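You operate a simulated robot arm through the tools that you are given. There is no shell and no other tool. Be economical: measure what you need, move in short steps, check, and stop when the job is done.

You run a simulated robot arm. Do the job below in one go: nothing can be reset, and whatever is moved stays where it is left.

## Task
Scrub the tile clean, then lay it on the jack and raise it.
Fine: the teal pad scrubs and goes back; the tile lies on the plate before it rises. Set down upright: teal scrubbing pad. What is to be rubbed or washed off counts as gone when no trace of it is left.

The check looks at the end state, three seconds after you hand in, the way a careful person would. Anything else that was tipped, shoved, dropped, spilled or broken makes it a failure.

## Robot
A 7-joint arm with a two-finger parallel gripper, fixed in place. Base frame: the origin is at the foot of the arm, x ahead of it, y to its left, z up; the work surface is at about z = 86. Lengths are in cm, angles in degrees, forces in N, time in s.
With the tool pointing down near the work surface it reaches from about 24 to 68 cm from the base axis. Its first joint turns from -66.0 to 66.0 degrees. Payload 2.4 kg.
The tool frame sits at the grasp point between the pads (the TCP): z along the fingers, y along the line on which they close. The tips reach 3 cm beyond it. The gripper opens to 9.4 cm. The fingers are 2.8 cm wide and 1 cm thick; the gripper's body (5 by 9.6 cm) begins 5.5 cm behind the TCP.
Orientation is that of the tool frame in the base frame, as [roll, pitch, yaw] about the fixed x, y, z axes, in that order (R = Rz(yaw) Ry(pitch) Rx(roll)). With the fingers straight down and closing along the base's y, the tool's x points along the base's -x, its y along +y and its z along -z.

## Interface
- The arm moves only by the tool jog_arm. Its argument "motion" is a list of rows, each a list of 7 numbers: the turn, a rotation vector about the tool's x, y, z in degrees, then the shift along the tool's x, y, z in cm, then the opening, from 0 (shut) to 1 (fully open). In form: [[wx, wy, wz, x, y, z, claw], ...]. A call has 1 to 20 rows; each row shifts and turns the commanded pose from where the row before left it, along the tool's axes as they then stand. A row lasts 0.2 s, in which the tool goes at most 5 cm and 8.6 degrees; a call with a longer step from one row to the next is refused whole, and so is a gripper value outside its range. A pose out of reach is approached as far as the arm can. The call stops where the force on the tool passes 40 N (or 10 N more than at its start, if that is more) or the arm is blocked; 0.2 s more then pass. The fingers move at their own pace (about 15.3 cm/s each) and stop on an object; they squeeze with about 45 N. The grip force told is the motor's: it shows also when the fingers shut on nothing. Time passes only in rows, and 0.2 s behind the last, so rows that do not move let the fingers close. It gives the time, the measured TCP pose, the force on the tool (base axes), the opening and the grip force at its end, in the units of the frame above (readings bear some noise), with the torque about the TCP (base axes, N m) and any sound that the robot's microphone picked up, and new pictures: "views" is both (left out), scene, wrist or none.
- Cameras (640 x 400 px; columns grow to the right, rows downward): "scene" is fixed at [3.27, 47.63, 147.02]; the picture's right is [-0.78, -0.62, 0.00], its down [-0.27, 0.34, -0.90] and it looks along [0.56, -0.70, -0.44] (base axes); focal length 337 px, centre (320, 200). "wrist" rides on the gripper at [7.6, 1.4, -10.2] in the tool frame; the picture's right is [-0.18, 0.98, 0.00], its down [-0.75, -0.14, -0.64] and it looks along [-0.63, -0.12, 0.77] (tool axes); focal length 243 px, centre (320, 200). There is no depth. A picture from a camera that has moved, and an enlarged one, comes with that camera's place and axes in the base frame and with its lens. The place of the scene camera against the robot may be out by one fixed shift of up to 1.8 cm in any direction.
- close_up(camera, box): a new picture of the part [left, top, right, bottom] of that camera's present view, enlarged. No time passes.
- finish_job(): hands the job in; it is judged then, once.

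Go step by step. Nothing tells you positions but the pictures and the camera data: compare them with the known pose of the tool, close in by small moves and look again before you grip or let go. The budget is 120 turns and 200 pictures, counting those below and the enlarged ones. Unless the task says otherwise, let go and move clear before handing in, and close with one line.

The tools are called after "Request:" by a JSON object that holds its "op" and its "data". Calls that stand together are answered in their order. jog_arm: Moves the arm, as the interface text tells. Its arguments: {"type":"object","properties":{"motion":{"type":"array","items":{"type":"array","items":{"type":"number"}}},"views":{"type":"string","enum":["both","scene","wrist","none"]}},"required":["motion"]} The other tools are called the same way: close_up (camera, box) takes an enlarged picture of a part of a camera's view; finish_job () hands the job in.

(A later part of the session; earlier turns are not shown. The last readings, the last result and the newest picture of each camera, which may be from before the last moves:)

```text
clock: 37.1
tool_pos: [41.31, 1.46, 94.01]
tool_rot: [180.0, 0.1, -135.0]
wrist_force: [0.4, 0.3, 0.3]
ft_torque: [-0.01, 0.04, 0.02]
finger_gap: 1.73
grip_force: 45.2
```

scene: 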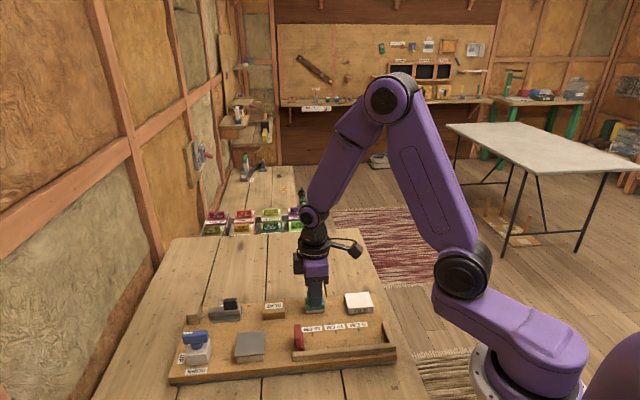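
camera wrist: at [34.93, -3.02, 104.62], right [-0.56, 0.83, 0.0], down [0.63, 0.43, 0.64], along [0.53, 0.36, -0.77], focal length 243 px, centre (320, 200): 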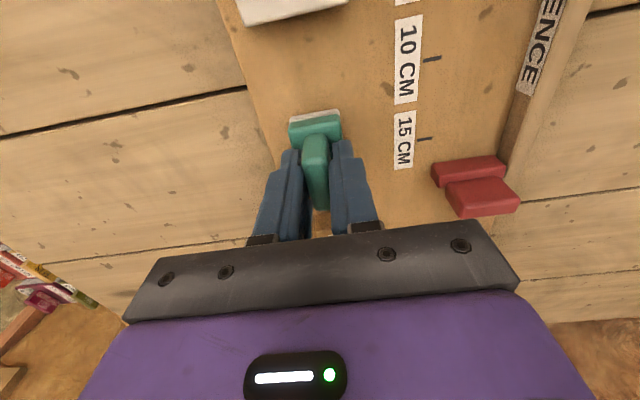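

Request:
{"op": "jog_arm", "data": {"motion": [[0, 0, 0, 0, 0, 0.05, 0], [0, 0, 0, 0, 0, 0.05, 0], [0, 0, 0, 0, 0, 0, 0]], "views": "scene"}}

Request:
{"op": "close_up", "data": {"camera": "scene", "box": [290, 270, 350, 320]}}

```text
clock: 37.9
tool_pos: [41.38, 1.43, 94.04]
tool_rot: [-180.0, 0.1, -134.9]
wrist_force: [-3.2, -0.6, 30.6]
ft_torque: [-0.2, 0.27, 0.03]
finger_gap: 1.69
grip_force: 45.0
```

scene: 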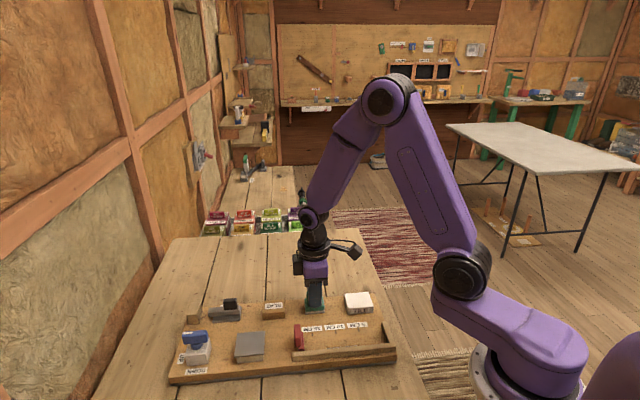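

```text
8.00 times, centred on (320, 295) of scene
camera zoom: at [3.22, 47.62, 147.02], right [-0.78, -0.62, 0.0], down [-0.27, 0.34, -0.9], along [0.56, -0.7, -0.44], focal length 2695 px, centre (320, -560)
```

zoom: 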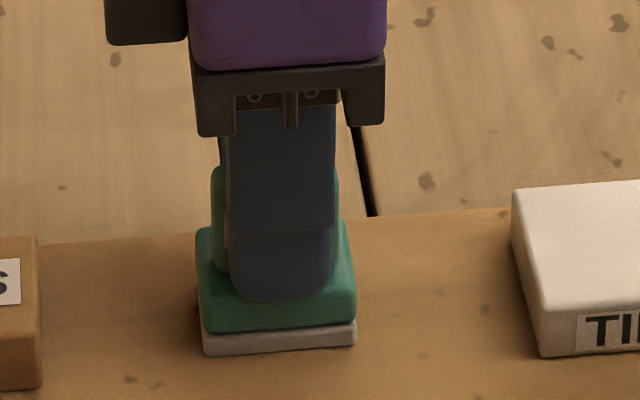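

The pad is down. I'll release gently and rise.

Request:
{"op": "jog_arm", "data": {"motion": [[0, 0, 0, 0, 0, -0.05, 0], [0, 0, 0, 0, 0, 0, 0.2], [0, 0, 0, 0, 0, 0, 0.35], [0, 0, 0, 0, 0, 0, 0.4], [0, 0, 0, 0, 0, -1.5, 0.4], [0, 0, 0, 0, 0, -3, 0.4], [0, 0, 0, 0, 0, -3, 0.8], [0, 0, 0, 0, 0, -1, 1]]}}

Request:
{"op": "close_up", "data": {"camera": "scene", "box": [290, 270, 410, 345]}}

```text
clock: 39.7
tool_pos: [41.53, 1.24, 102.45]
tool_rot: [180.0, -0.1, -134.9]
wrist_force: [-0.1, -0.3, 0.0]
ft_torque: [0.0, 0.02, 0.02]
finger_gap: 9.41
grip_force: 0.1
camera wrist: at [35.0, -3.19, 112.75], right [-0.56, 0.83, 0.0], down [0.63, 0.43, 0.64], along [0.53, 0.36, -0.77], focal length 243 px, centre (320, 200)
```

scene: 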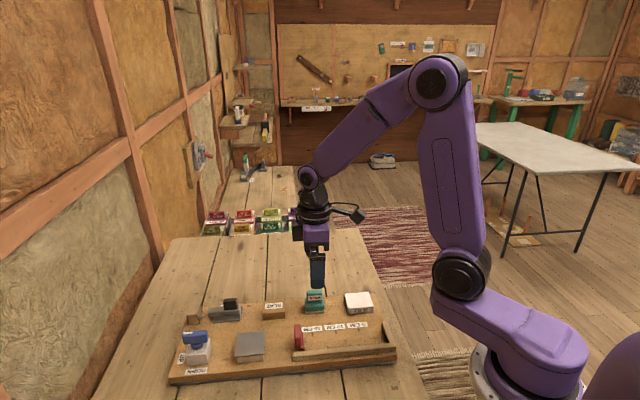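
wrist: 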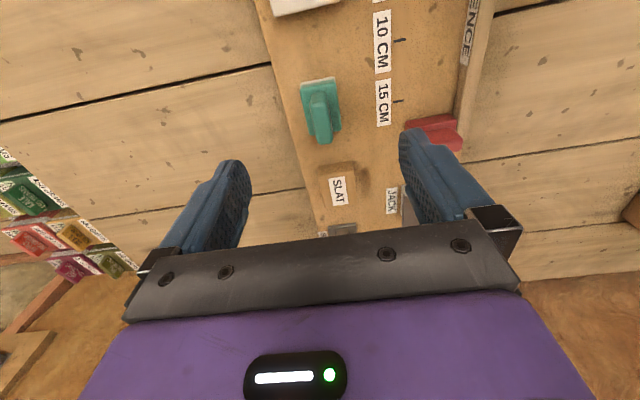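

```text
5.33 times, centred on (350, 308) of scene
camera zoom: at [3.27, 47.63, 147.02], right [-0.78, -0.62, 0.0], down [-0.27, 0.34, -0.9], along [0.56, -0.7, -0.44], focal length 1796 px, centre (160, -373)
```

zoom: 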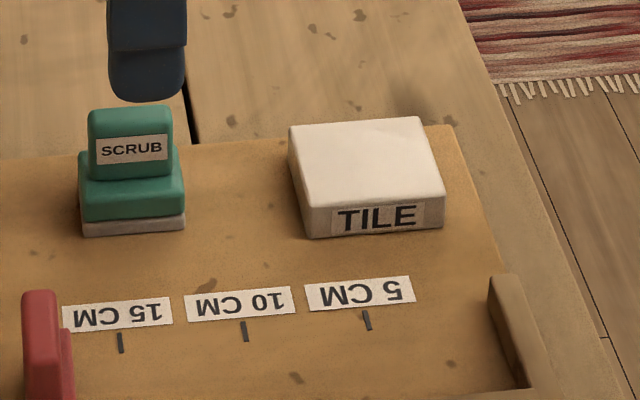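

The pad is back and upright, and the tile looks clean. Next I'll go over the tile.

Request:
{"op": "jog_arm", "data": {"motion": [[0, 0, 0, 3.4, 0.1, 0, 1], [0, 0, 0, 3.4, 0.1, 0, 1], [0, 0, 0, 3.5, 0.1, 0, 1], [0, 0, 0, 0, 0, 2, 1], [0, 0, 0, 0, 0, 2, 1], [0, 0, 0, 0, 0, 0, 1]]}}

Request:
{"op": "close_up", "data": {"camera": "wrist", "box": [220, 60, 420, 200]}}

Request:
{"op": "close_up", "data": {"camera": "scene", "box": [310, 250, 410, 325]}}

```text
clock: 41.1
tool_pos: [33.7, -5.73, 98.48]
tool_rot: [179.9, 0.1, -134.9]
wrist_force: [-0.6, 0.2, 0.7]
ft_torque: [0.02, 0.01, 0.0]
finger_gap: 9.41
grip_force: 0.0
camera wrist: at [27.4, -10.09, 108.71], right [-0.56, 0.83, 0.0], down [0.63, 0.43, 0.64], along [0.53, 0.36, -0.77], focal length 243 px, centre (320, 200)
```

scene: 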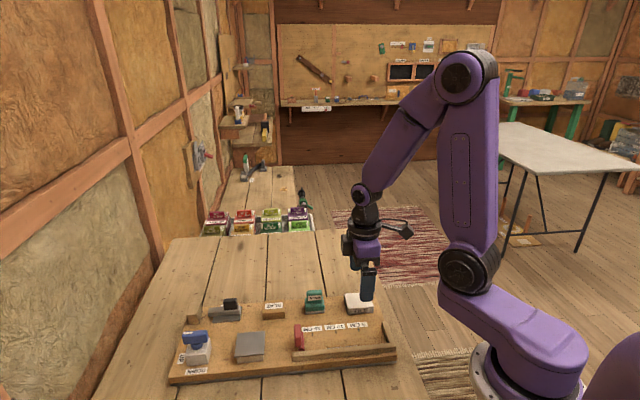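
wrist: 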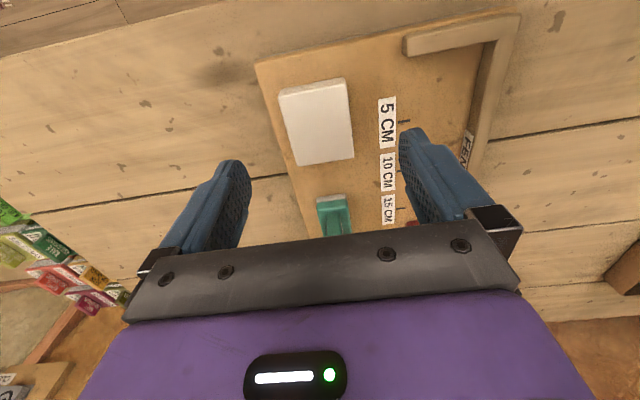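

```text
2.86 times, centred on (320, 130) of wrist
camera zoom: at [27.4, -10.09, 108.71], right [-0.56, 0.83, 0.0], down [0.63, 0.43, 0.64], along [0.53, 0.36, -0.77], focal length 693 px, centre (320, 400)
```

zoom: 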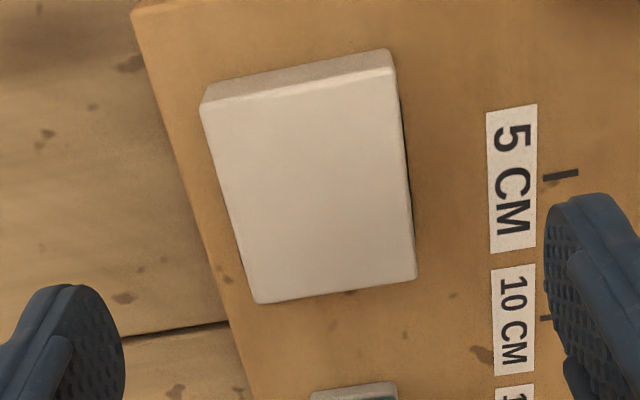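

```text
5.33 times, centred on (360, 288) of scene
camera zoom: at [3.27, 47.63, 147.02], right [-0.78, -0.62, 0.0], down [-0.27, 0.34, -0.9], along [0.56, -0.7, -0.44], focal length 1796 px, centre (107, -267)
```

zoom: 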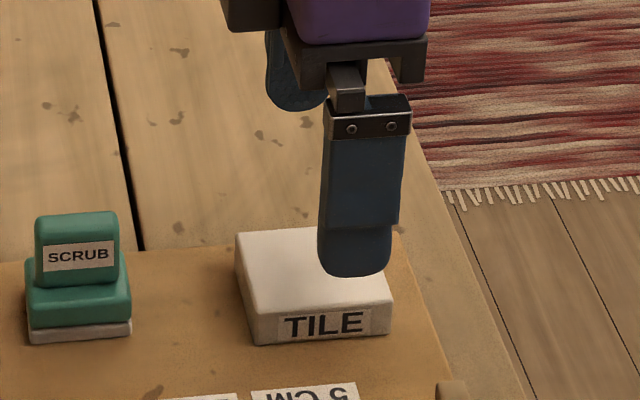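

The tile's centre is at about (33.95,-5.75). I'll descend with tips near its lower half, then check.

Request:
{"op": "jog_arm", "data": {"motion": [[0, 0, 0, -0.15, -0.15, 1.5, 1], [0, 0, 0, 0, 0, 1.5, 1], [0, 0, 0, 0, 0, 1.5, 1], [0, 0, 0, 0, 0, 1, 1], [0, 0, 0, 0, 0, 0.5, 1], [0, 0, 0, 0, 0, 0, 1]]}}

Request:
{"op": "close_up", "data": {"camera": "scene", "box": [310, 250, 410, 325]}}

```text
clock: 42.5
tool_pos: [33.93, -5.64, 92.28]
tool_rot: [179.9, -0.1, -135.0]
wrist_force: [-0.1, -0.8, -0.7]
ft_torque: [-0.01, -0.03, -0.04]
finger_gap: 9.4
grip_force: 0.0
camera wrist: at [27.63, -10.07, 102.64], right [-0.56, 0.83, 0.0], down [0.63, 0.43, 0.64], along [0.53, 0.36, -0.77], focal length 243 px, centre (320, 200)
```

scene: 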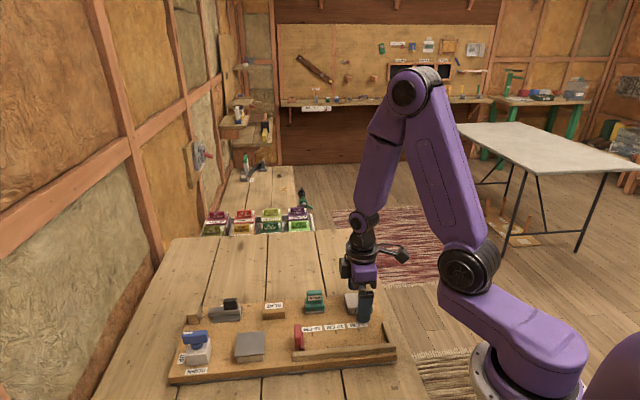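
wrist: 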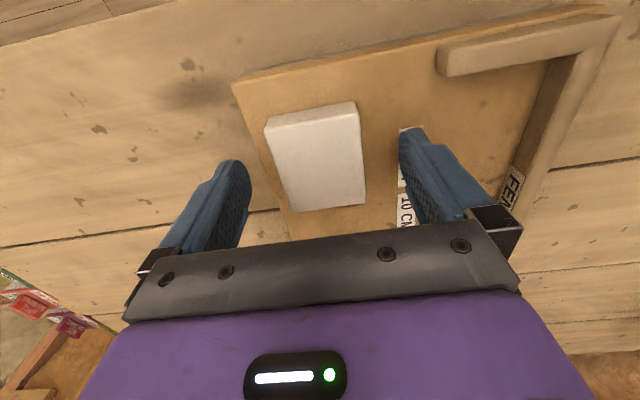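

```text
5.33 times, centred on (360, 288) of scene
camera zoom: at [3.27, 47.63, 147.02], right [-0.78, -0.62, 0.0], down [-0.27, 0.34, -0.9], along [0.56, -0.7, -0.44], focal length 1796 px, centre (107, -267)
```

zoom: 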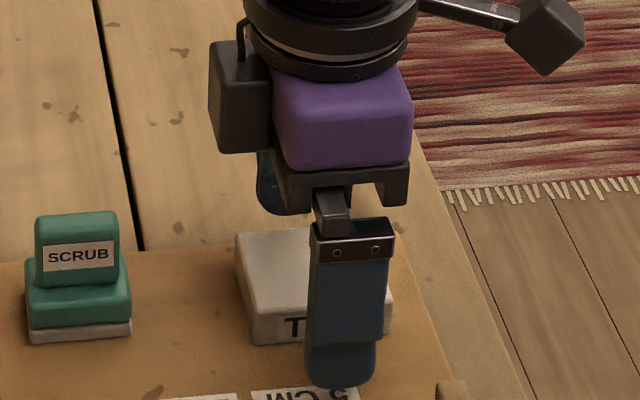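

Request:
{"op": "jog_arm", "data": {"motion": [[0, 0, 0, 0, 0, 0, 0.75], [0, 0, 0, 0, 0, 0, 0.65], [0, 0, 0, 0, 0, 0, 0.55], [0, 0, 0, 0, 0, 0, 0.4], [0, 0, 0, 0, 0, 0, 0.2], [0, 0, 0, 0, 0, 0, 0], [0, 0, 0, 0, 0, -0.1, 0], [0, 0, 0, 0, 0, -0.3, 0], [0, 0, 0, 0, 0, -0.5, 0], [0, 0, 0, 0, 0, -0.5, 0], [0, 0, 0, 0, 0, 0, 0]]}}

Request:
{"op": "close_up", "data": {"camera": "scene", "box": [310, 250, 410, 325]}}

Request:
{"op": "close_up", "data": {"camera": "wrist", "box": [220, 80, 420, 240]}}

```text
clock: 44.9
tool_pos: [34.09, -5.79, 93.87]
tool_rot: [-179.9, 0.1, -135.0]
wrist_force: [0.7, 0.7, -1.4]
ft_torque: [0.03, 0.02, -0.01]
finger_gap: 4.9
grip_force: 44.7
camera wrist: at [27.73, -10.12, 104.2], right [-0.56, 0.83, 0.0], down [0.63, 0.43, 0.64], along [0.53, 0.36, -0.77], focal length 243 px, centre (320, 200)
```

scene: 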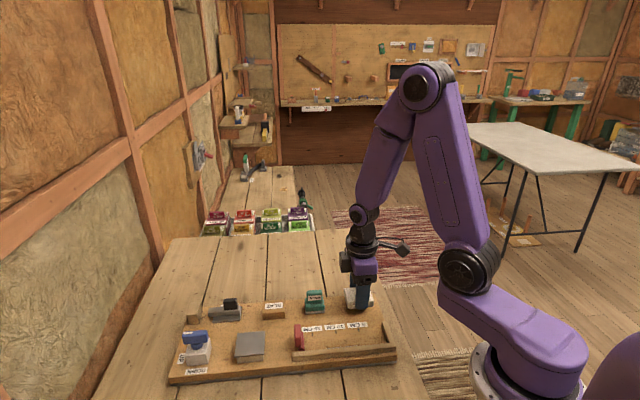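
wrist: 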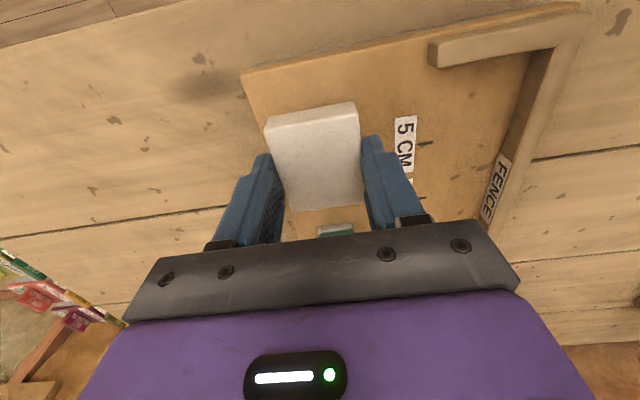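

```text
5.33 times, centred on (360, 288) of scene
camera zoom: at [3.27, 47.63, 147.02], right [-0.78, -0.62, 0.0], down [-0.27, 0.34, -0.9], along [0.56, -0.7, -0.44], focal length 1796 px, centre (107, -267)
```

zoom: 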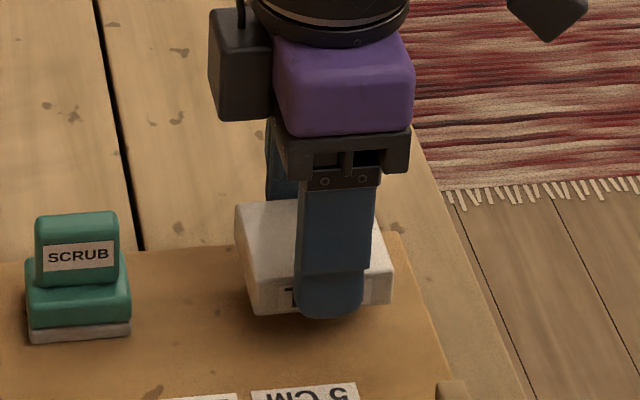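

```text
2.50 times, centred on (320, 160) of wrist
camera zoom: at [27.73, -10.12, 104.2], right [-0.56, 0.83, 0.0], down [0.63, 0.43, 0.64], along [0.53, 0.36, -0.77], focal length 606 px, centre (320, 300)
```

zoom: 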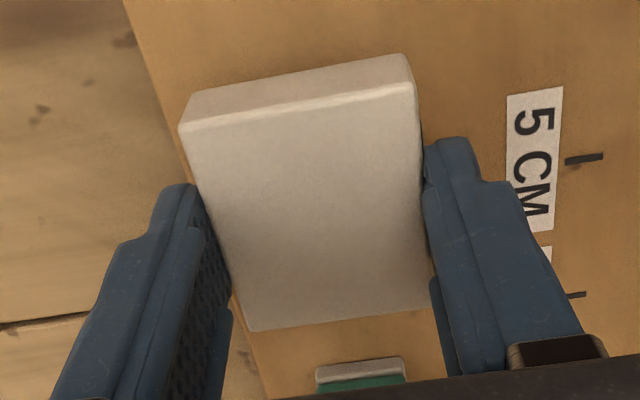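

The tile is held firmly (4.9 cm). I'll raise it and carry it toward the jack at about (44,18.4), stopping high to look.

Request:
{"op": "jog_arm", "data": {"motion": [[0, 0, 0, 0, 0, -0.8, 0], [0, 0, 0, 0, 0, -1.4, 0], [0, 0, 0, 0, 0, -1.8, 0], [0, 0, 0, 0, 0, -1.8, 0], [0, 0, 0, 0, 0, -1.4, 0], [0, 0, 0, 0, 0, -0.8, 0], [0, 0, 0, -0.8, 0.3, 0, 0], [0, 0, 0, -1.4, 0.6, 0, 0], [0, 0, 0, -2, 0.8, 0, 0], [0, 0, 0, -2.2, 0.9, 0, 0], [0, 0, 0, -2.2, 0.9, 0, 0], [0, 0, 0, -2.2, 0.9, 0, 0], [0, 0, 0, -2.2, 0.9, 0, 0], [0, 0, 0, -2.2, 0.9, 0, 0], [0, 0, 0, -2.2, 0.9, 0, 0], [0, 0, 0, -2, 0.9, 0, 0], [0, 0, 0, -1.6, 0.7, 0, 0], [0, 0, 0, -1, 0.5, 0, 0], [0, 0, 0, -0.5, 0.2, 0, 0], [0, 0, 0, 0, 0, 0, 0]]}}

Request:
{"op": "close_up", "data": {"camera": "scene", "box": [170, 240, 310, 390]}}

Request:
{"op": "close_up", "data": {"camera": "wrist", "box": [220, 60, 460, 240]}}

```text
clock: 49.1
tool_pos: [43.33, 16.82, 101.88]
tool_rot: [179.9, 0.0, -135.0]
wrist_force: [-0.2, -0.3, -0.5]
ft_torque: [-0.01, 0.01, 0.01]
finger_gap: 4.92
grip_force: 45.1
camera wrist: at [36.96, 12.45, 112.14], right [-0.56, 0.83, 0.0], down [0.63, 0.43, 0.64], along [0.53, 0.36, -0.77], focal length 243 px, centre (320, 200)
```

scene: 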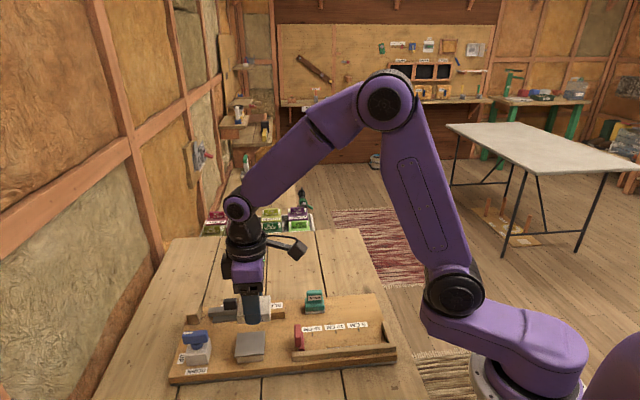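
wrist: 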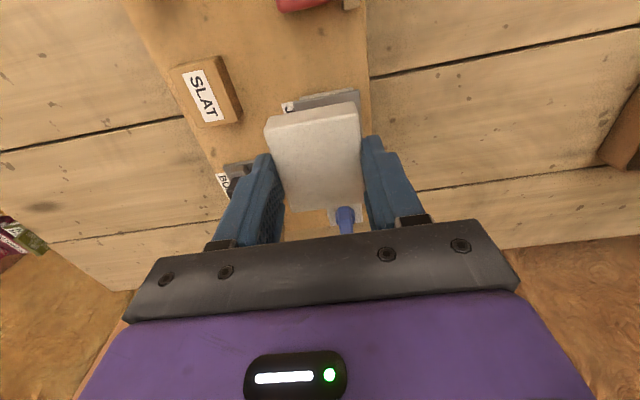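

```text
2.67 times, centred on (240, 315) of scene
camera zoom: at [3.27, 47.63, 147.02], right [-0.78, -0.62, 0.0], down [-0.27, 0.34, -0.9], along [0.56, -0.7, -0.44], focal length 898 px, centre (533, -107)
```

zoom: 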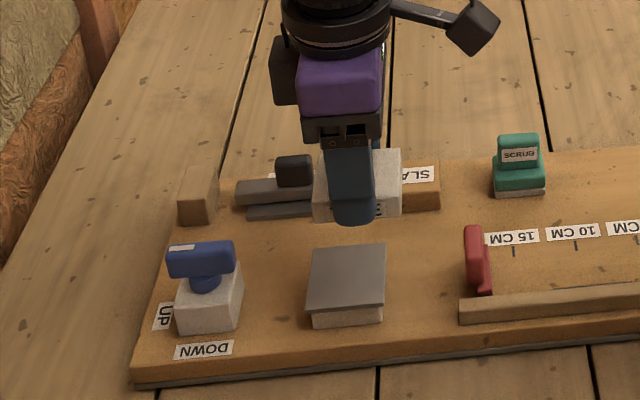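

```text
2.22 times, centred on (340, 150) of wrist
camera zoom: at [36.96, 12.45, 112.14], right [-0.56, 0.83, 0.0], down [0.63, 0.43, 0.64], along [0.53, 0.36, -0.77], focal length 539 px, centre (276, 311)
```

zoom: 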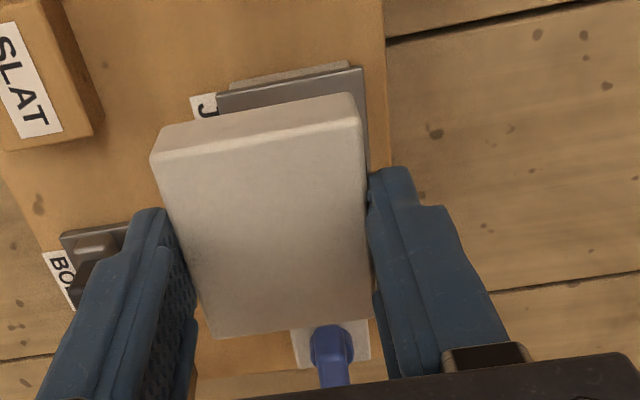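

The plate's centre computes to about (44.1,18.55). I'll shift there and lower partway.

Request:
{"op": "jog_arm", "data": {"motion": [[0, 0, 0, -0.7, 0.2, 0, 0], [0, 0, 0, -0.7, 0.2, 0, 0], [0, 0, 0, -0.5, 0.2, 0, 0], [0, 0, 0, 0, 0, 1, 0], [0, 0, 0, 0, 0, 1.3, 0], [0, 0, 0, 0, 0, 1.3, 0], [0, 0, 0, 0, 0, 1, 0], [0, 0, 0, 0, 0, 0.6, 0], [0, 0, 0, 0, 0, 0, 0]]}}

Request:
{"op": "close_up", "data": {"camera": "scene", "box": [170, 280, 310, 390]}}

Request:
{"op": "close_up", "data": {"camera": "wrist", "box": [220, 60, 460, 240]}}

```text
clock: 51.1
tool_pos: [44.24, 18.64, 96.67]
tool_rot: [-180.0, 0.0, -135.0]
wrist_force: [-0.1, -0.1, -0.4]
ft_torque: [0.03, -0.02, 0.03]
finger_gap: 4.89
grip_force: 45.1
camera wrist: at [37.86, 14.16, 106.98], right [-0.56, 0.83, 0.0], down [0.63, 0.43, 0.64], along [0.53, 0.36, -0.77], focal length 243 px, centre (320, 200)
```

scene: 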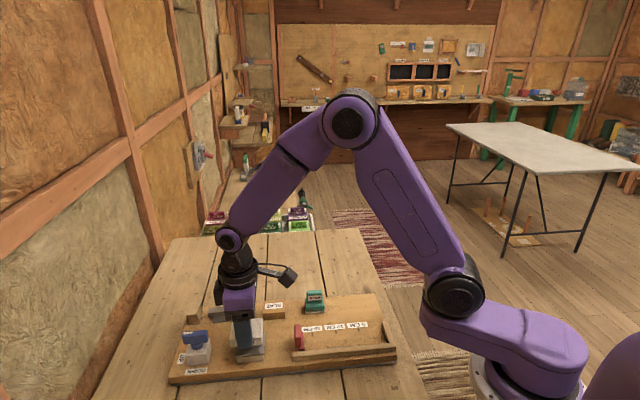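
wrist: 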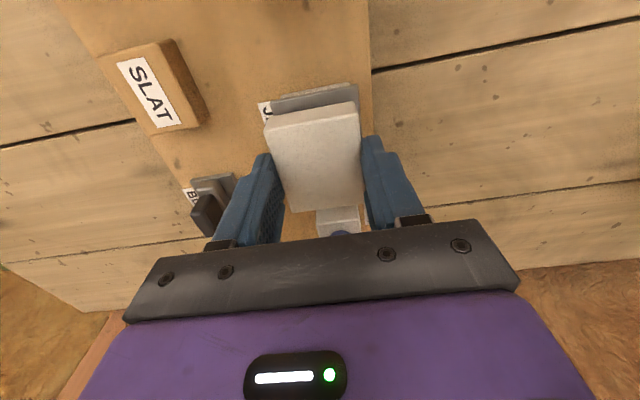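

```text
3.64 times, centred on (240, 335) of scene
camera zoom: at [3.27, 47.63, 147.02], right [-0.78, -0.62, 0.0], down [-0.27, 0.34, -0.9], along [0.56, -0.7, -0.44], focal length 1225 px, centre (611, -291)
```

zoom: 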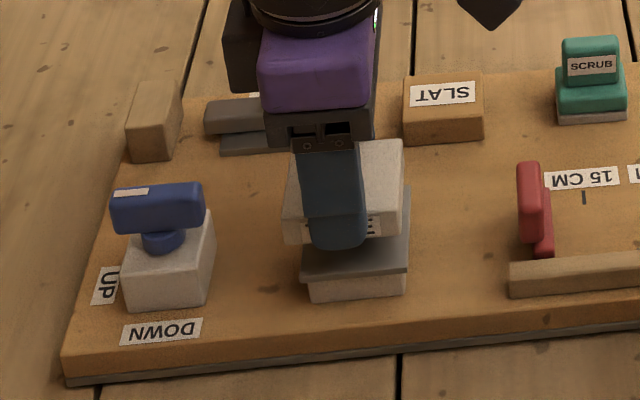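

```text
2.22 times, centred on (340, 150) of wrist
camera zoom: at [37.86, 14.16, 106.98], right [-0.56, 0.83, 0.0], down [0.63, 0.43, 0.64], along [0.53, 0.36, -0.77], focal length 539 px, centre (276, 311)
```

zoom: 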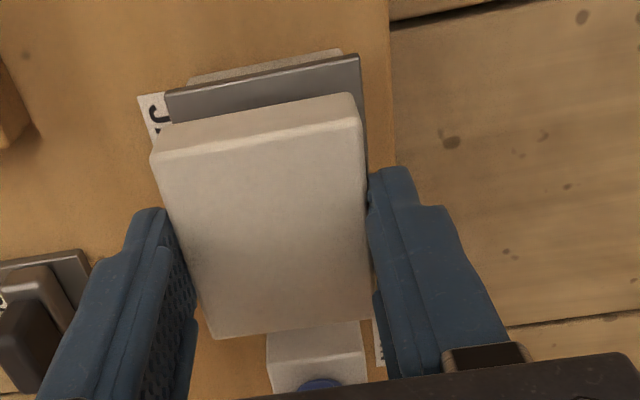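

Nearly aligned; I'll nudge 0.15 cm back and lower until contact.

Request:
{"op": "jog_arm", "data": {"motion": [[0, 0, 0, 0.15, 0, 0.5, 0], [0, 0, 0, 0, 0, 0.6, 0], [0, 0, 0, 0, 0, 0.5, 0], [0, 0, 0, 0, 0, 0.3, 0], [0, 0, 0, 0, 0, 0.15, 0], [0, 0, 0, 0, 0, 0, 0]]}}

Request:
{"op": "close_up", "data": {"camera": "scene", "box": [200, 310, 290, 375]}}

```text
clock: 52.5
tool_pos: [44.22, 18.65, 94.83]
tool_rot: [-179.9, 0.3, -135.0]
wrist_force: [-7.6, -3.4, 35.9]
ft_torque: [-0.18, 0.31, 0.03]
finger_gap: 4.93
grip_force: 44.6
camera wrist: at [37.77, 14.09, 105.07], right [-0.56, 0.83, 0.0], down [0.63, 0.43, 0.65], along [0.53, 0.36, -0.76], focal length 243 px, centre (320, 200)
```

scene: 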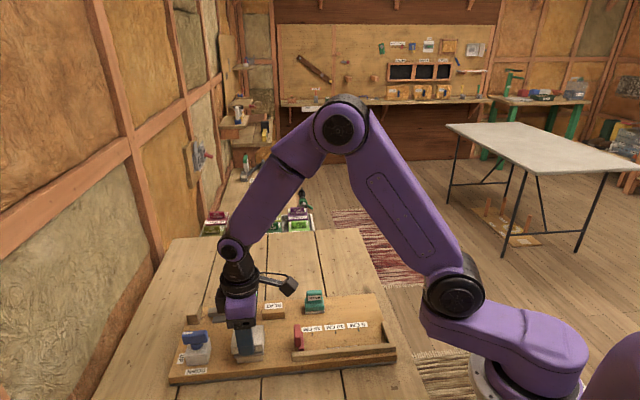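
wrist: 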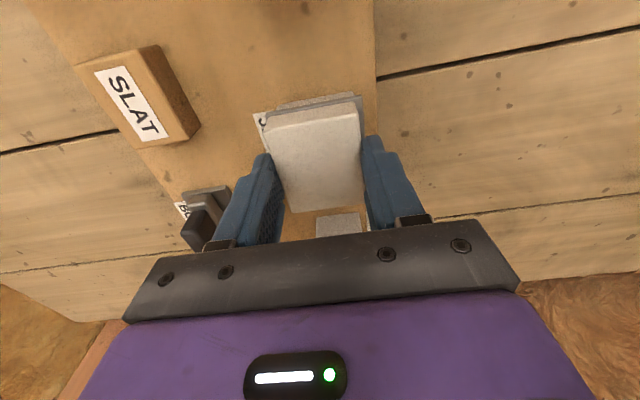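

```text
6.15 times, centred on (245, 342) of scene
camera zoom: at [3.2, 47.6, 147.03], right [-0.78, -0.62, 0.0], down [-0.27, 0.34, -0.9], along [0.56, -0.7, -0.44], focal length 2073 px, centre (782, -677)
```

zoom: 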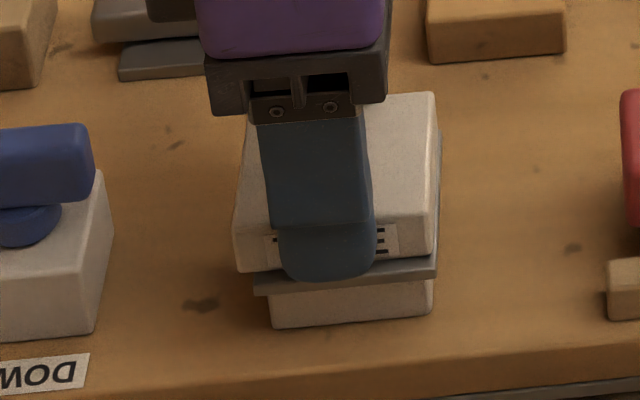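

Tile touches the plate, but sits about 0.35 cm off-centre. I'll lift a little, shift and set it down again.

Request:
{"op": "jog_arm", "data": {"motion": [[0, 0, 0, 0, 0, -0.3, 0], [0, 0, 0, 0, 0, -0.4, 0], [0, 0, 0, 0.2, 0, 0, 0], [0, 0, 0, 0.2, 0, 0, 0], [0, 0, 0, 0, 0, 0.3, 0], [0, 0, 0, 0, 0, 0.2, 0], [0, 0, 0, 0, 0, 0.05, 0], [0, 0, 0, 0, 0, 0, 0]]}}

Request:
{"op": "close_up", "data": {"camera": "scene", "box": [200, 310, 290, 375]}}

Request:
{"op": "close_up", "data": {"camera": "wrist", "box": [220, 60, 460, 240]}}

```text
clock: 54.3
tool_pos: [43.71, 18.34, 94.82]
tool_rot: [-179.9, 0.1, -135.0]
wrist_force: [-2.2, 2.9, 5.5]
ft_torque: [0.18, -0.11, 0.08]
finger_gap: 4.91
grip_force: 44.9
camera wrist: at [37.4, 13.84, 105.13], right [-0.56, 0.83, 0.0], down [0.63, 0.43, 0.64], along [0.53, 0.36, -0.77], focal length 243 px, centre (320, 200)
```

scene: 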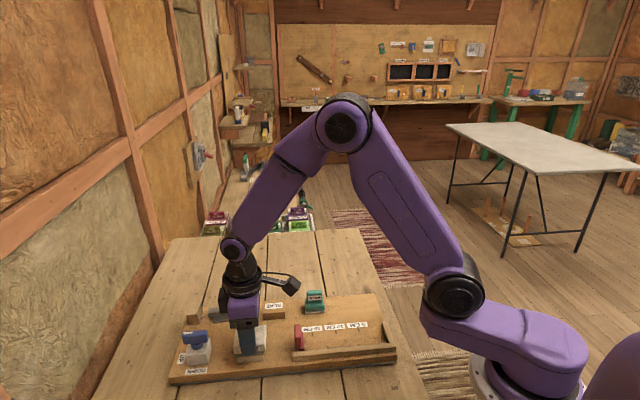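
wrist: 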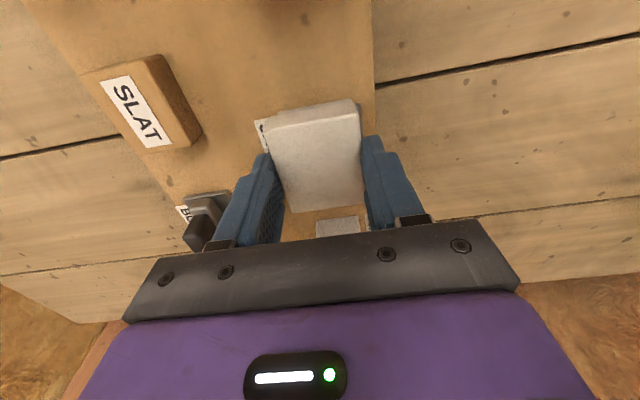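

```text
6.15 times, centred on (245, 342) of scene
camera zoom: at [3.26, 47.63, 147.02], right [-0.78, -0.62, 0.0], down [-0.27, 0.34, -0.9], along [0.56, -0.7, -0.44], focal length 2073 px, centre (782, -677)
```

zoom: 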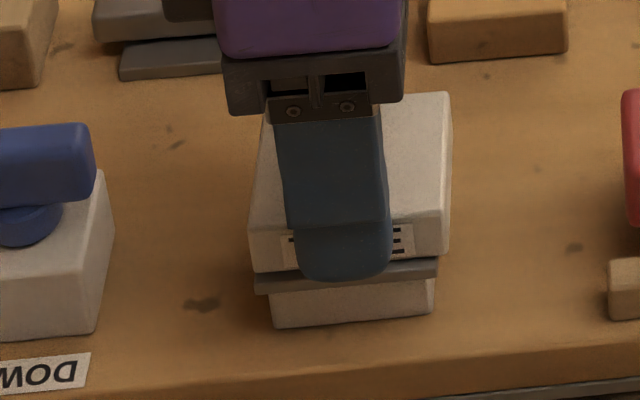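

```text
2.22 times, centred on (340, 150) of wrist
camera zoom: at [37.4, 13.84, 105.13], right [-0.56, 0.83, 0.0], down [0.63, 0.43, 0.64], along [0.53, 0.36, -0.77], focal length 539 px, centre (276, 311)
```

zoom: 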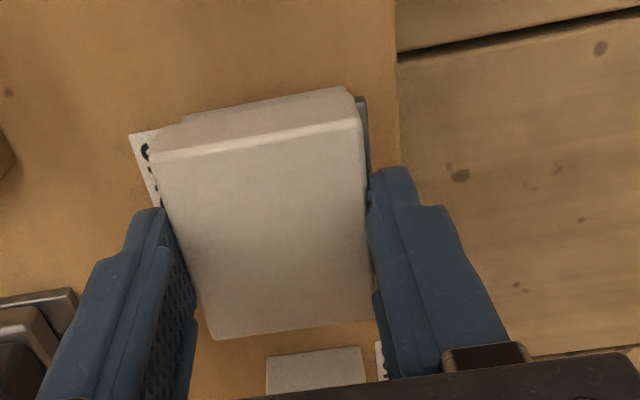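

Now it's centred on the plate. I'll release and rise.

Request:
{"op": "jog_arm", "data": {"motion": [[0, 0, 0, 0, 0, 0, 0.55], [0, 0, 0, 0, 0, 0, 0.7], [0, 0, 0, 0, 0, 0, 0.8], [0, 0, 0, 0, 0, -1, 0.8], [0, 0, 0, 0, 0, -2.5, 0.8], [0, 0, 0, 0, 0, -3.5, 0.8], [0, 0, 0, 0, 0, -3, 0.8], [0, 0, 0, 0, 0, 0, 0.8]]}}

Request:
{"op": "close_up", "data": {"camera": "scene", "box": [160, 290, 300, 385]}}

Request:
{"op": "close_up", "data": {"camera": "wrist", "box": [240, 60, 420, 210]}}

```text
clock: 56.1
tool_pos: [43.67, 18.41, 104.72]
tool_rot: [-179.9, 0.0, -134.9]
wrist_force: [0.2, -0.4, 0.3]
ft_torque: [0.01, 0.02, 0.04]
finger_gap: 7.51
grip_force: 0.2
camera wrist: at [37.39, 13.94, 115.06], right [-0.56, 0.83, 0.0], down [0.63, 0.43, 0.64], along [0.53, 0.36, -0.77], focal length 243 px, centre (320, 200)
```

scene: 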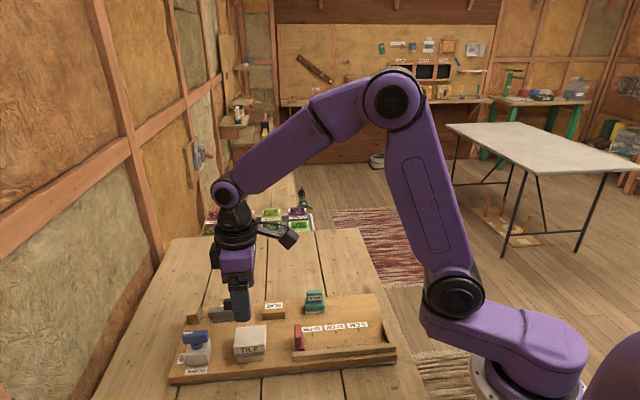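
wrist: 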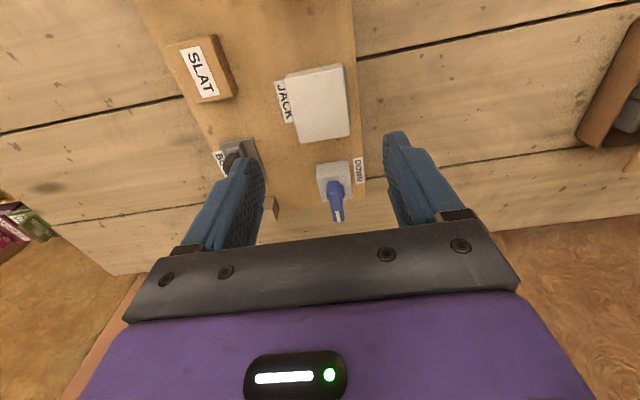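

```text
4.21 times, centred on (230, 338) of scene
camera zoom: at [3.27, 47.63, 147.02], right [-0.78, -0.62, 0.0], down [-0.27, 0.34, -0.9], along [0.56, -0.7, -0.44], focal length 1418 px, centre (699, -379)
```

zoom: 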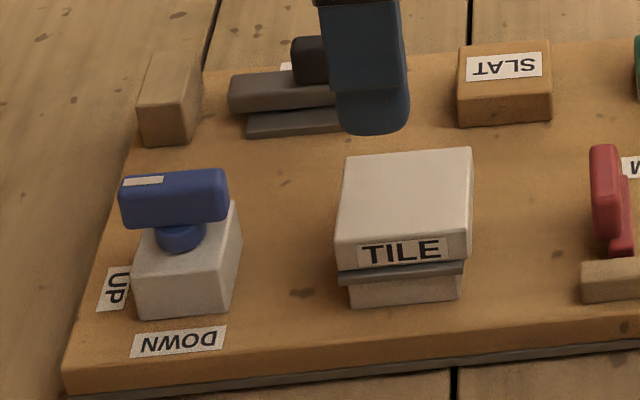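

```text
2.67 times, centred on (330, 135) of wrist
camera zoom: at [37.39, 13.94, 115.06], right [-0.56, 0.83, 0.0], down [0.63, 0.43, 0.64], along [0.53, 0.36, -0.77], focal length 647 px, centre (293, 373)
```

zoom: 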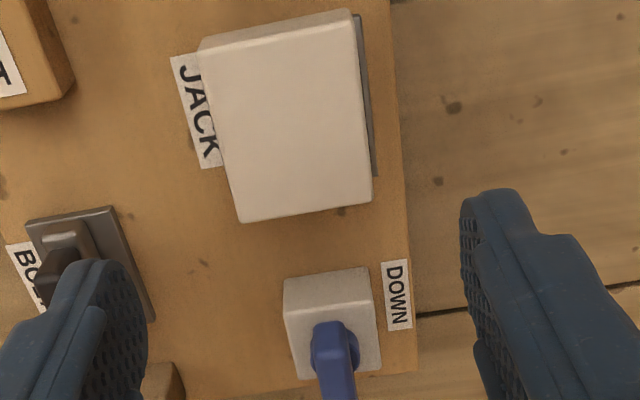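

The tile rests level on the plate and is clean. Next I'll study the lever up close.

Request:
{"op": "jog_arm", "data": {"motion": [[0, 0, 0, -2.5, 0, 0, 0.8], [0, 0, 0, -2.5, 0, 0, 0.8], [0, 0, 0, -2.5, 0, 0, 0.8], [0, 0, 0, 0, 0, 0, 0.8]]}}

Request:
{"op": "close_up", "data": {"camera": "scene", "box": [170, 320, 230, 385]}}

Request:
{"op": "close_up", "data": {"camera": "wrist", "box": [260, 60, 420, 190]}}

```text
clock: 57.1
tool_pos: [49.06, 23.52, 104.82]
tool_rot: [179.9, 0.1, -135.1]
wrist_force: [0.2, 0.6, 0.3]
ft_torque: [-0.01, 0.01, 0.0]
finger_gap: 7.49
grip_force: 0.1
camera wrist: at [42.7, 19.18, 115.0], right [-0.56, 0.83, 0.0], down [0.63, 0.43, 0.64], along [0.53, 0.36, -0.77], focal length 243 px, centre (320, 200)
```

scene: 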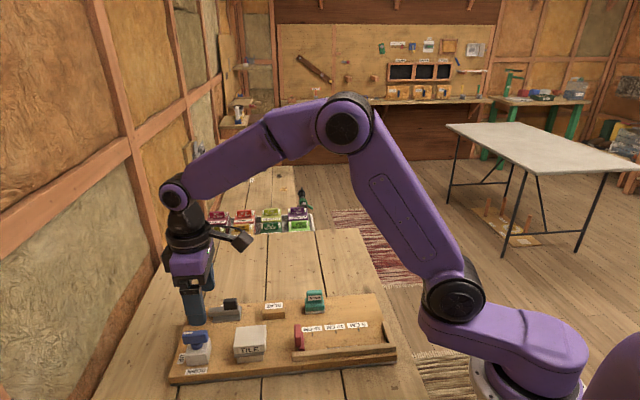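
wrist: 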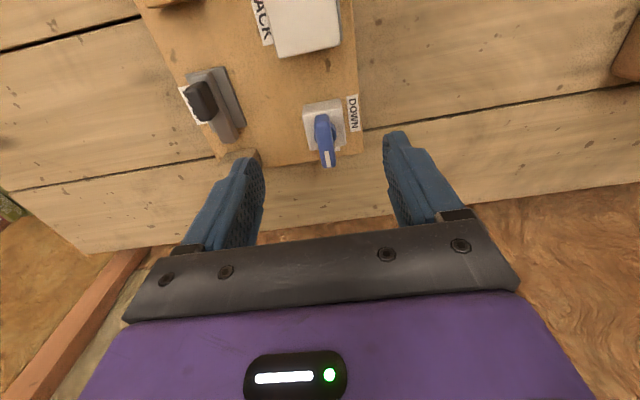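

```text
6.15 times, centred on (200, 352) of scene
camera zoom: at [3.27, 47.63, 147.02], right [-0.78, -0.62, 0.0], down [-0.27, 0.34, -0.9], along [0.56, -0.7, -0.44], focal length 2073 px, centre (1058, -738)
```

zoom: 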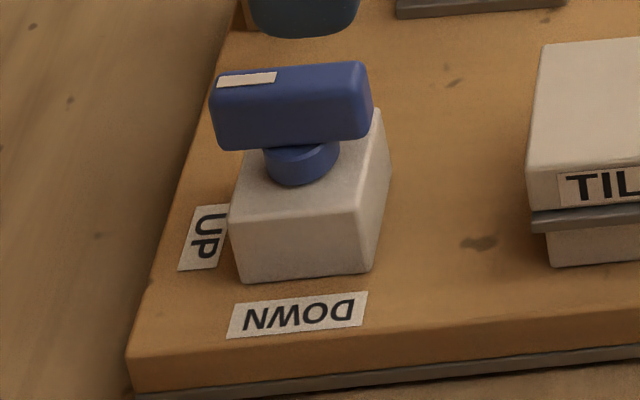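

```text
3.08 times, centred on (340, 125) of wrist
camera zoom: at [42.7, 19.18, 115.0], right [-0.56, 0.83, 0.0], down [0.63, 0.43, 0.64], along [0.53, 0.36, -0.77], focal length 746 px, centre (258, 431)
```

zoom: 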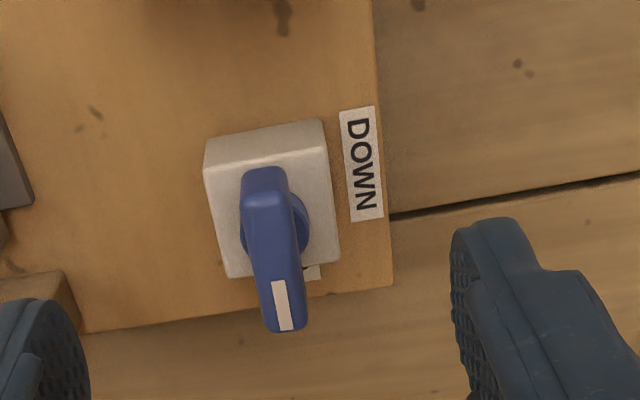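

The lever is a vertical-axis knob at about (51.15,25.55), its bar along the board with the mark toward "UP" while the jack sits low. I'll centre over it and go lower.

Request:
{"op": "jog_arm", "data": {"motion": [[0, 0, 0, -1.5, 0, 0, 0.7], [0, 0, 0, -1.4, 0, 1.5, 0.6], [0, 0, 0, 0, 0, 2, 0.5], [0, 0, 0, 0, 0, 1.8, 0.45], [0, 0, 0, 0, 0, 1, 0.45], [0, 0, 0, 0, 0, 0, 0.45]]}}

Request:
{"op": "close_up", "data": {"camera": "scene", "box": [160, 300, 250, 385]}}

Request:
{"op": "close_up", "data": {"camera": "wrist", "box": [240, 80, 420, 230]}}

```text
clock: 58.5
tool_pos: [51.16, 25.61, 98.44]
tool_rot: [-180.0, 0.0, -135.0]
wrist_force: [0.5, 0.9, 0.0]
ft_torque: [-0.02, -0.01, -0.04]
finger_gap: 4.25
grip_force: 0.0
camera wrist: at [44.77, 21.16, 108.78], right [-0.56, 0.83, 0.0], down [0.63, 0.43, 0.64], along [0.53, 0.36, -0.77], focal length 243 px, centre (320, 200)
```

scene: 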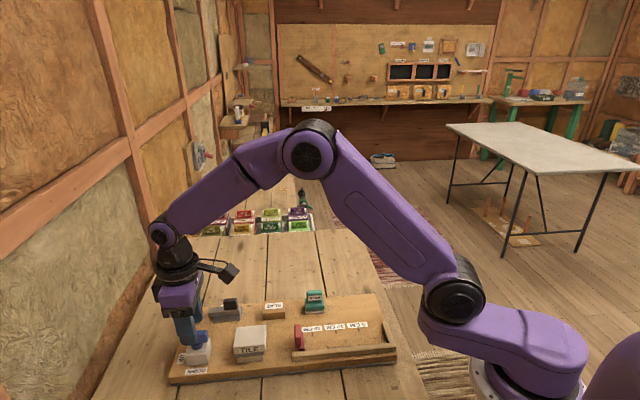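
wrist: 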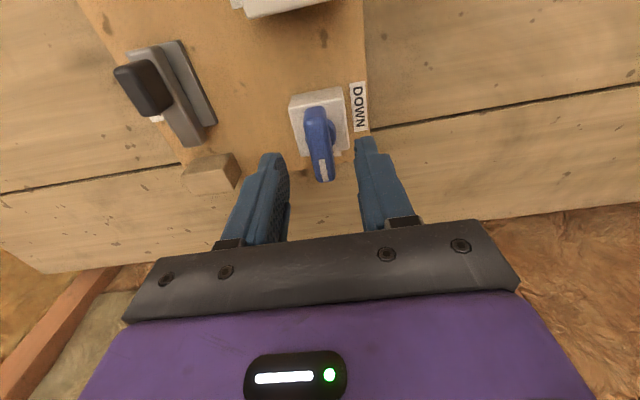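

```text
4.71 times, centred on (205, 342) of scene
camera zoom: at [3.27, 47.63, 147.02], right [-0.78, -0.62, 0.0], down [-0.27, 0.34, -0.9], along [0.56, -0.7, -0.44], focal length 1585 px, centre (861, -471)
```

zoom: 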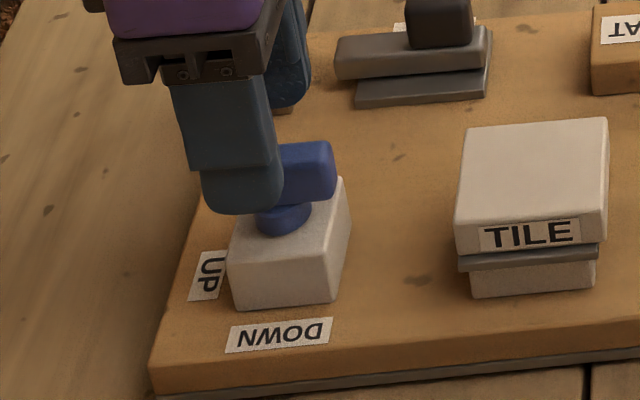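

```text
2.67 times, centred on (330, 155) of wrist
camera zoom: at [44.77, 21.16, 108.78], right [-0.56, 0.83, 0.0], down [0.63, 0.43, 0.64], along [0.53, 0.36, -0.77], focal length 647 px, centre (293, 320)
```

zoom: 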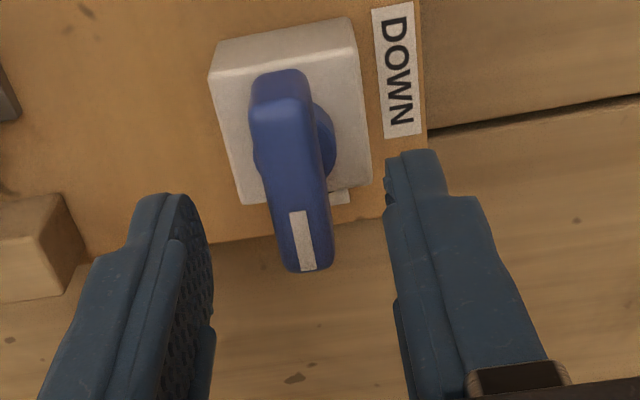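

Request:
{"op": "jog_arm", "data": {"motion": [[0, 0, 0, 0.2, 0, 1, 0.45], [0, 0, 0, 0, 0, 1, 0.45], [0, 0, 0, 0, 0, 0.6, 0.45], [0, 0, 0, 0, 0, 0, 0.45]]}}

Request:
{"op": "close_up", "data": {"camera": "scene", "box": [160, 300, 250, 385]}}

Request:
{"op": "close_up", "data": {"camera": "wrist", "box": [240, 80, 420, 230]}}

```text
clock: 59.5
tool_pos: [50.97, 25.38, 95.96]
tool_rot: [180.0, -0.1, -135.0]
wrist_force: [-0.8, -0.5, 0.6]
ft_torque: [0.02, -0.01, -0.03]
finger_gap: 4.27
grip_force: 0.0
camera wrist: at [44.64, 20.97, 106.12], right [-0.56, 0.83, 0.0], down [0.63, 0.43, 0.64], along [0.53, 0.36, -0.77], focal length 243 px, centre (320, 200)
```

scene: 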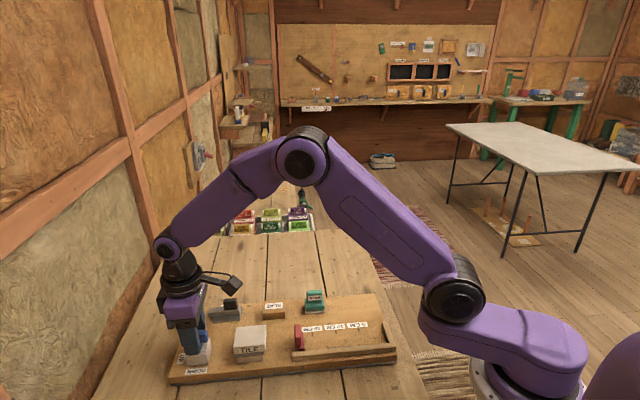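
wrist: 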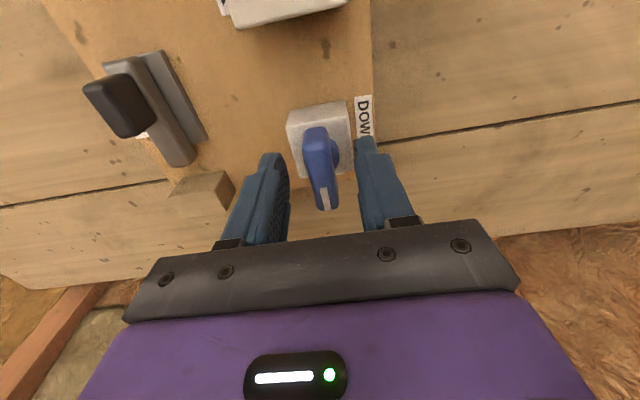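

```text
4.71 times, centred on (205, 342) of scene
camera zoom: at [3.27, 47.63, 147.02], right [-0.78, -0.62, 0.0], down [-0.27, 0.34, -0.9], along [0.56, -0.7, -0.44], focal length 1585 px, centre (861, -471)
```

zoom: 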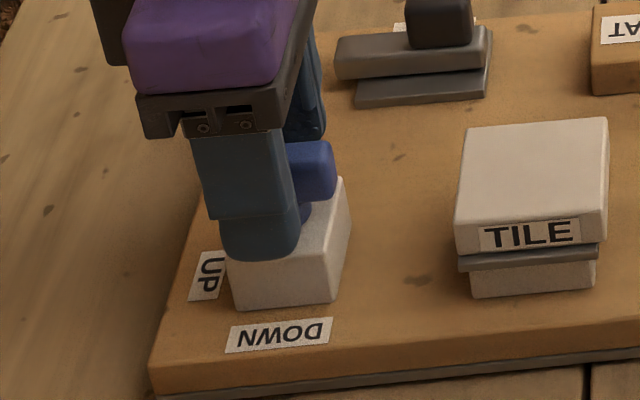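

```text
2.67 times, centred on (330, 155) of wrist
camera zoom: at [44.64, 20.97, 106.12], right [-0.56, 0.83, 0.0], down [0.63, 0.43, 0.64], along [0.53, 0.36, -0.77], focal length 647 px, centre (293, 320)
```

zoom: 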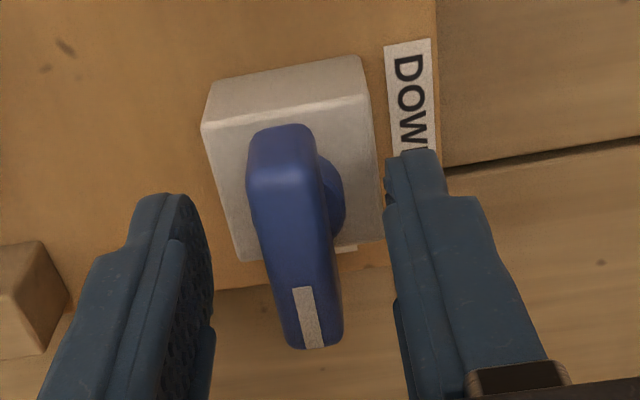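

Well centred. I'll grip the bar and turn a little toward DOWN (counter-clockwise) as a test, watching the jack.

Request:
{"op": "jog_arm", "data": {"motion": [[0, 0, 0, 0, 0, 0, 0.3], [0, 0, 0, 0, 0, 0, 0.15], [0, 0, 0, 0, 0, 0, 0], [0, 0, 0, 0, 0, 0, 0], [0, 0, 0, 0, 0, 0, 0]], "views": "none"}}

Request:
{"op": "jog_arm", "data": {"motion": [[0, 0, -4, 0, 0, 0, 0], [0, 0, -4, 0, 0, 0, 0], [0, 0, -4, 0, 0, 0, 0], [0, 0, -4, 0, 0, 0, 0], [0, 0, 0, 0, 0, 0, 0]]}}

Request:
{"op": "close_up", "data": {"camera": "scene", "box": [160, 300, 280, 385]}}

```text
clock: 60.7
tool_pos: [50.82, 25.49, 95.78]
tool_rot: [180.0, 0.1, -134.9]
wrist_force: [-6.9, 5.2, 0.1]
ft_torque: [0.05, 0.34, 0.0]
finger_gap: 2.12
grip_force: 44.8
```

```text
clock: 61.9
tool_pos: [50.95, 25.5, 95.84]
tool_rot: [180.0, 0.0, -119.0]
wrist_force: [-11.2, 4.5, 0.3]
ft_torque: [0.79, 0.08, -0.01]
finger_gap: 2.12
grip_force: 45.2
camera wrist: at [46.05, 19.46, 106.14], right [-0.77, 0.64, 0.0], down [0.49, 0.59, 0.64], along [0.41, 0.49, -0.77], focal length 243 px, centre (320, 200)
```

scene: 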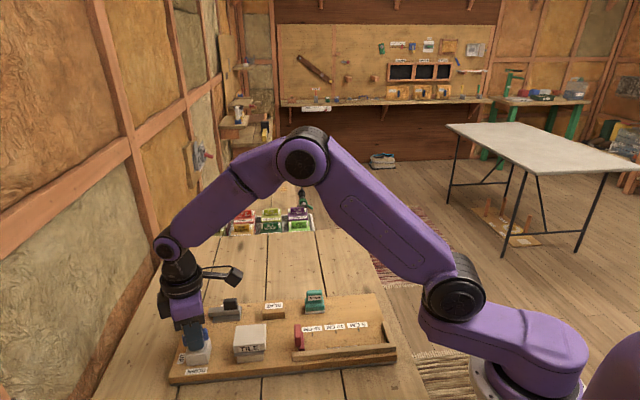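
wrist: 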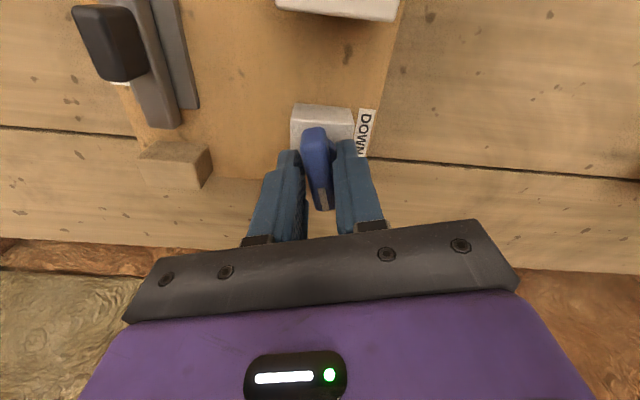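

```text
4.71 times, centred on (220, 342) of scene
camera zoom: at [3.25, 47.64, 147.01], right [-0.78, -0.62, 0.0], down [-0.27, 0.34, -0.9], along [0.56, -0.7, -0.44], focal length 1585 px, centre (791, -471)
```

zoom: 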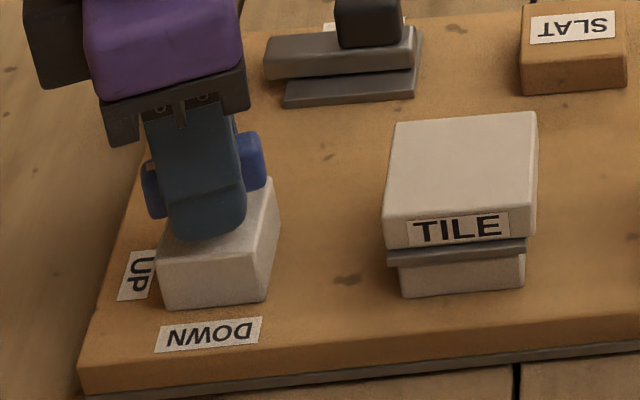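

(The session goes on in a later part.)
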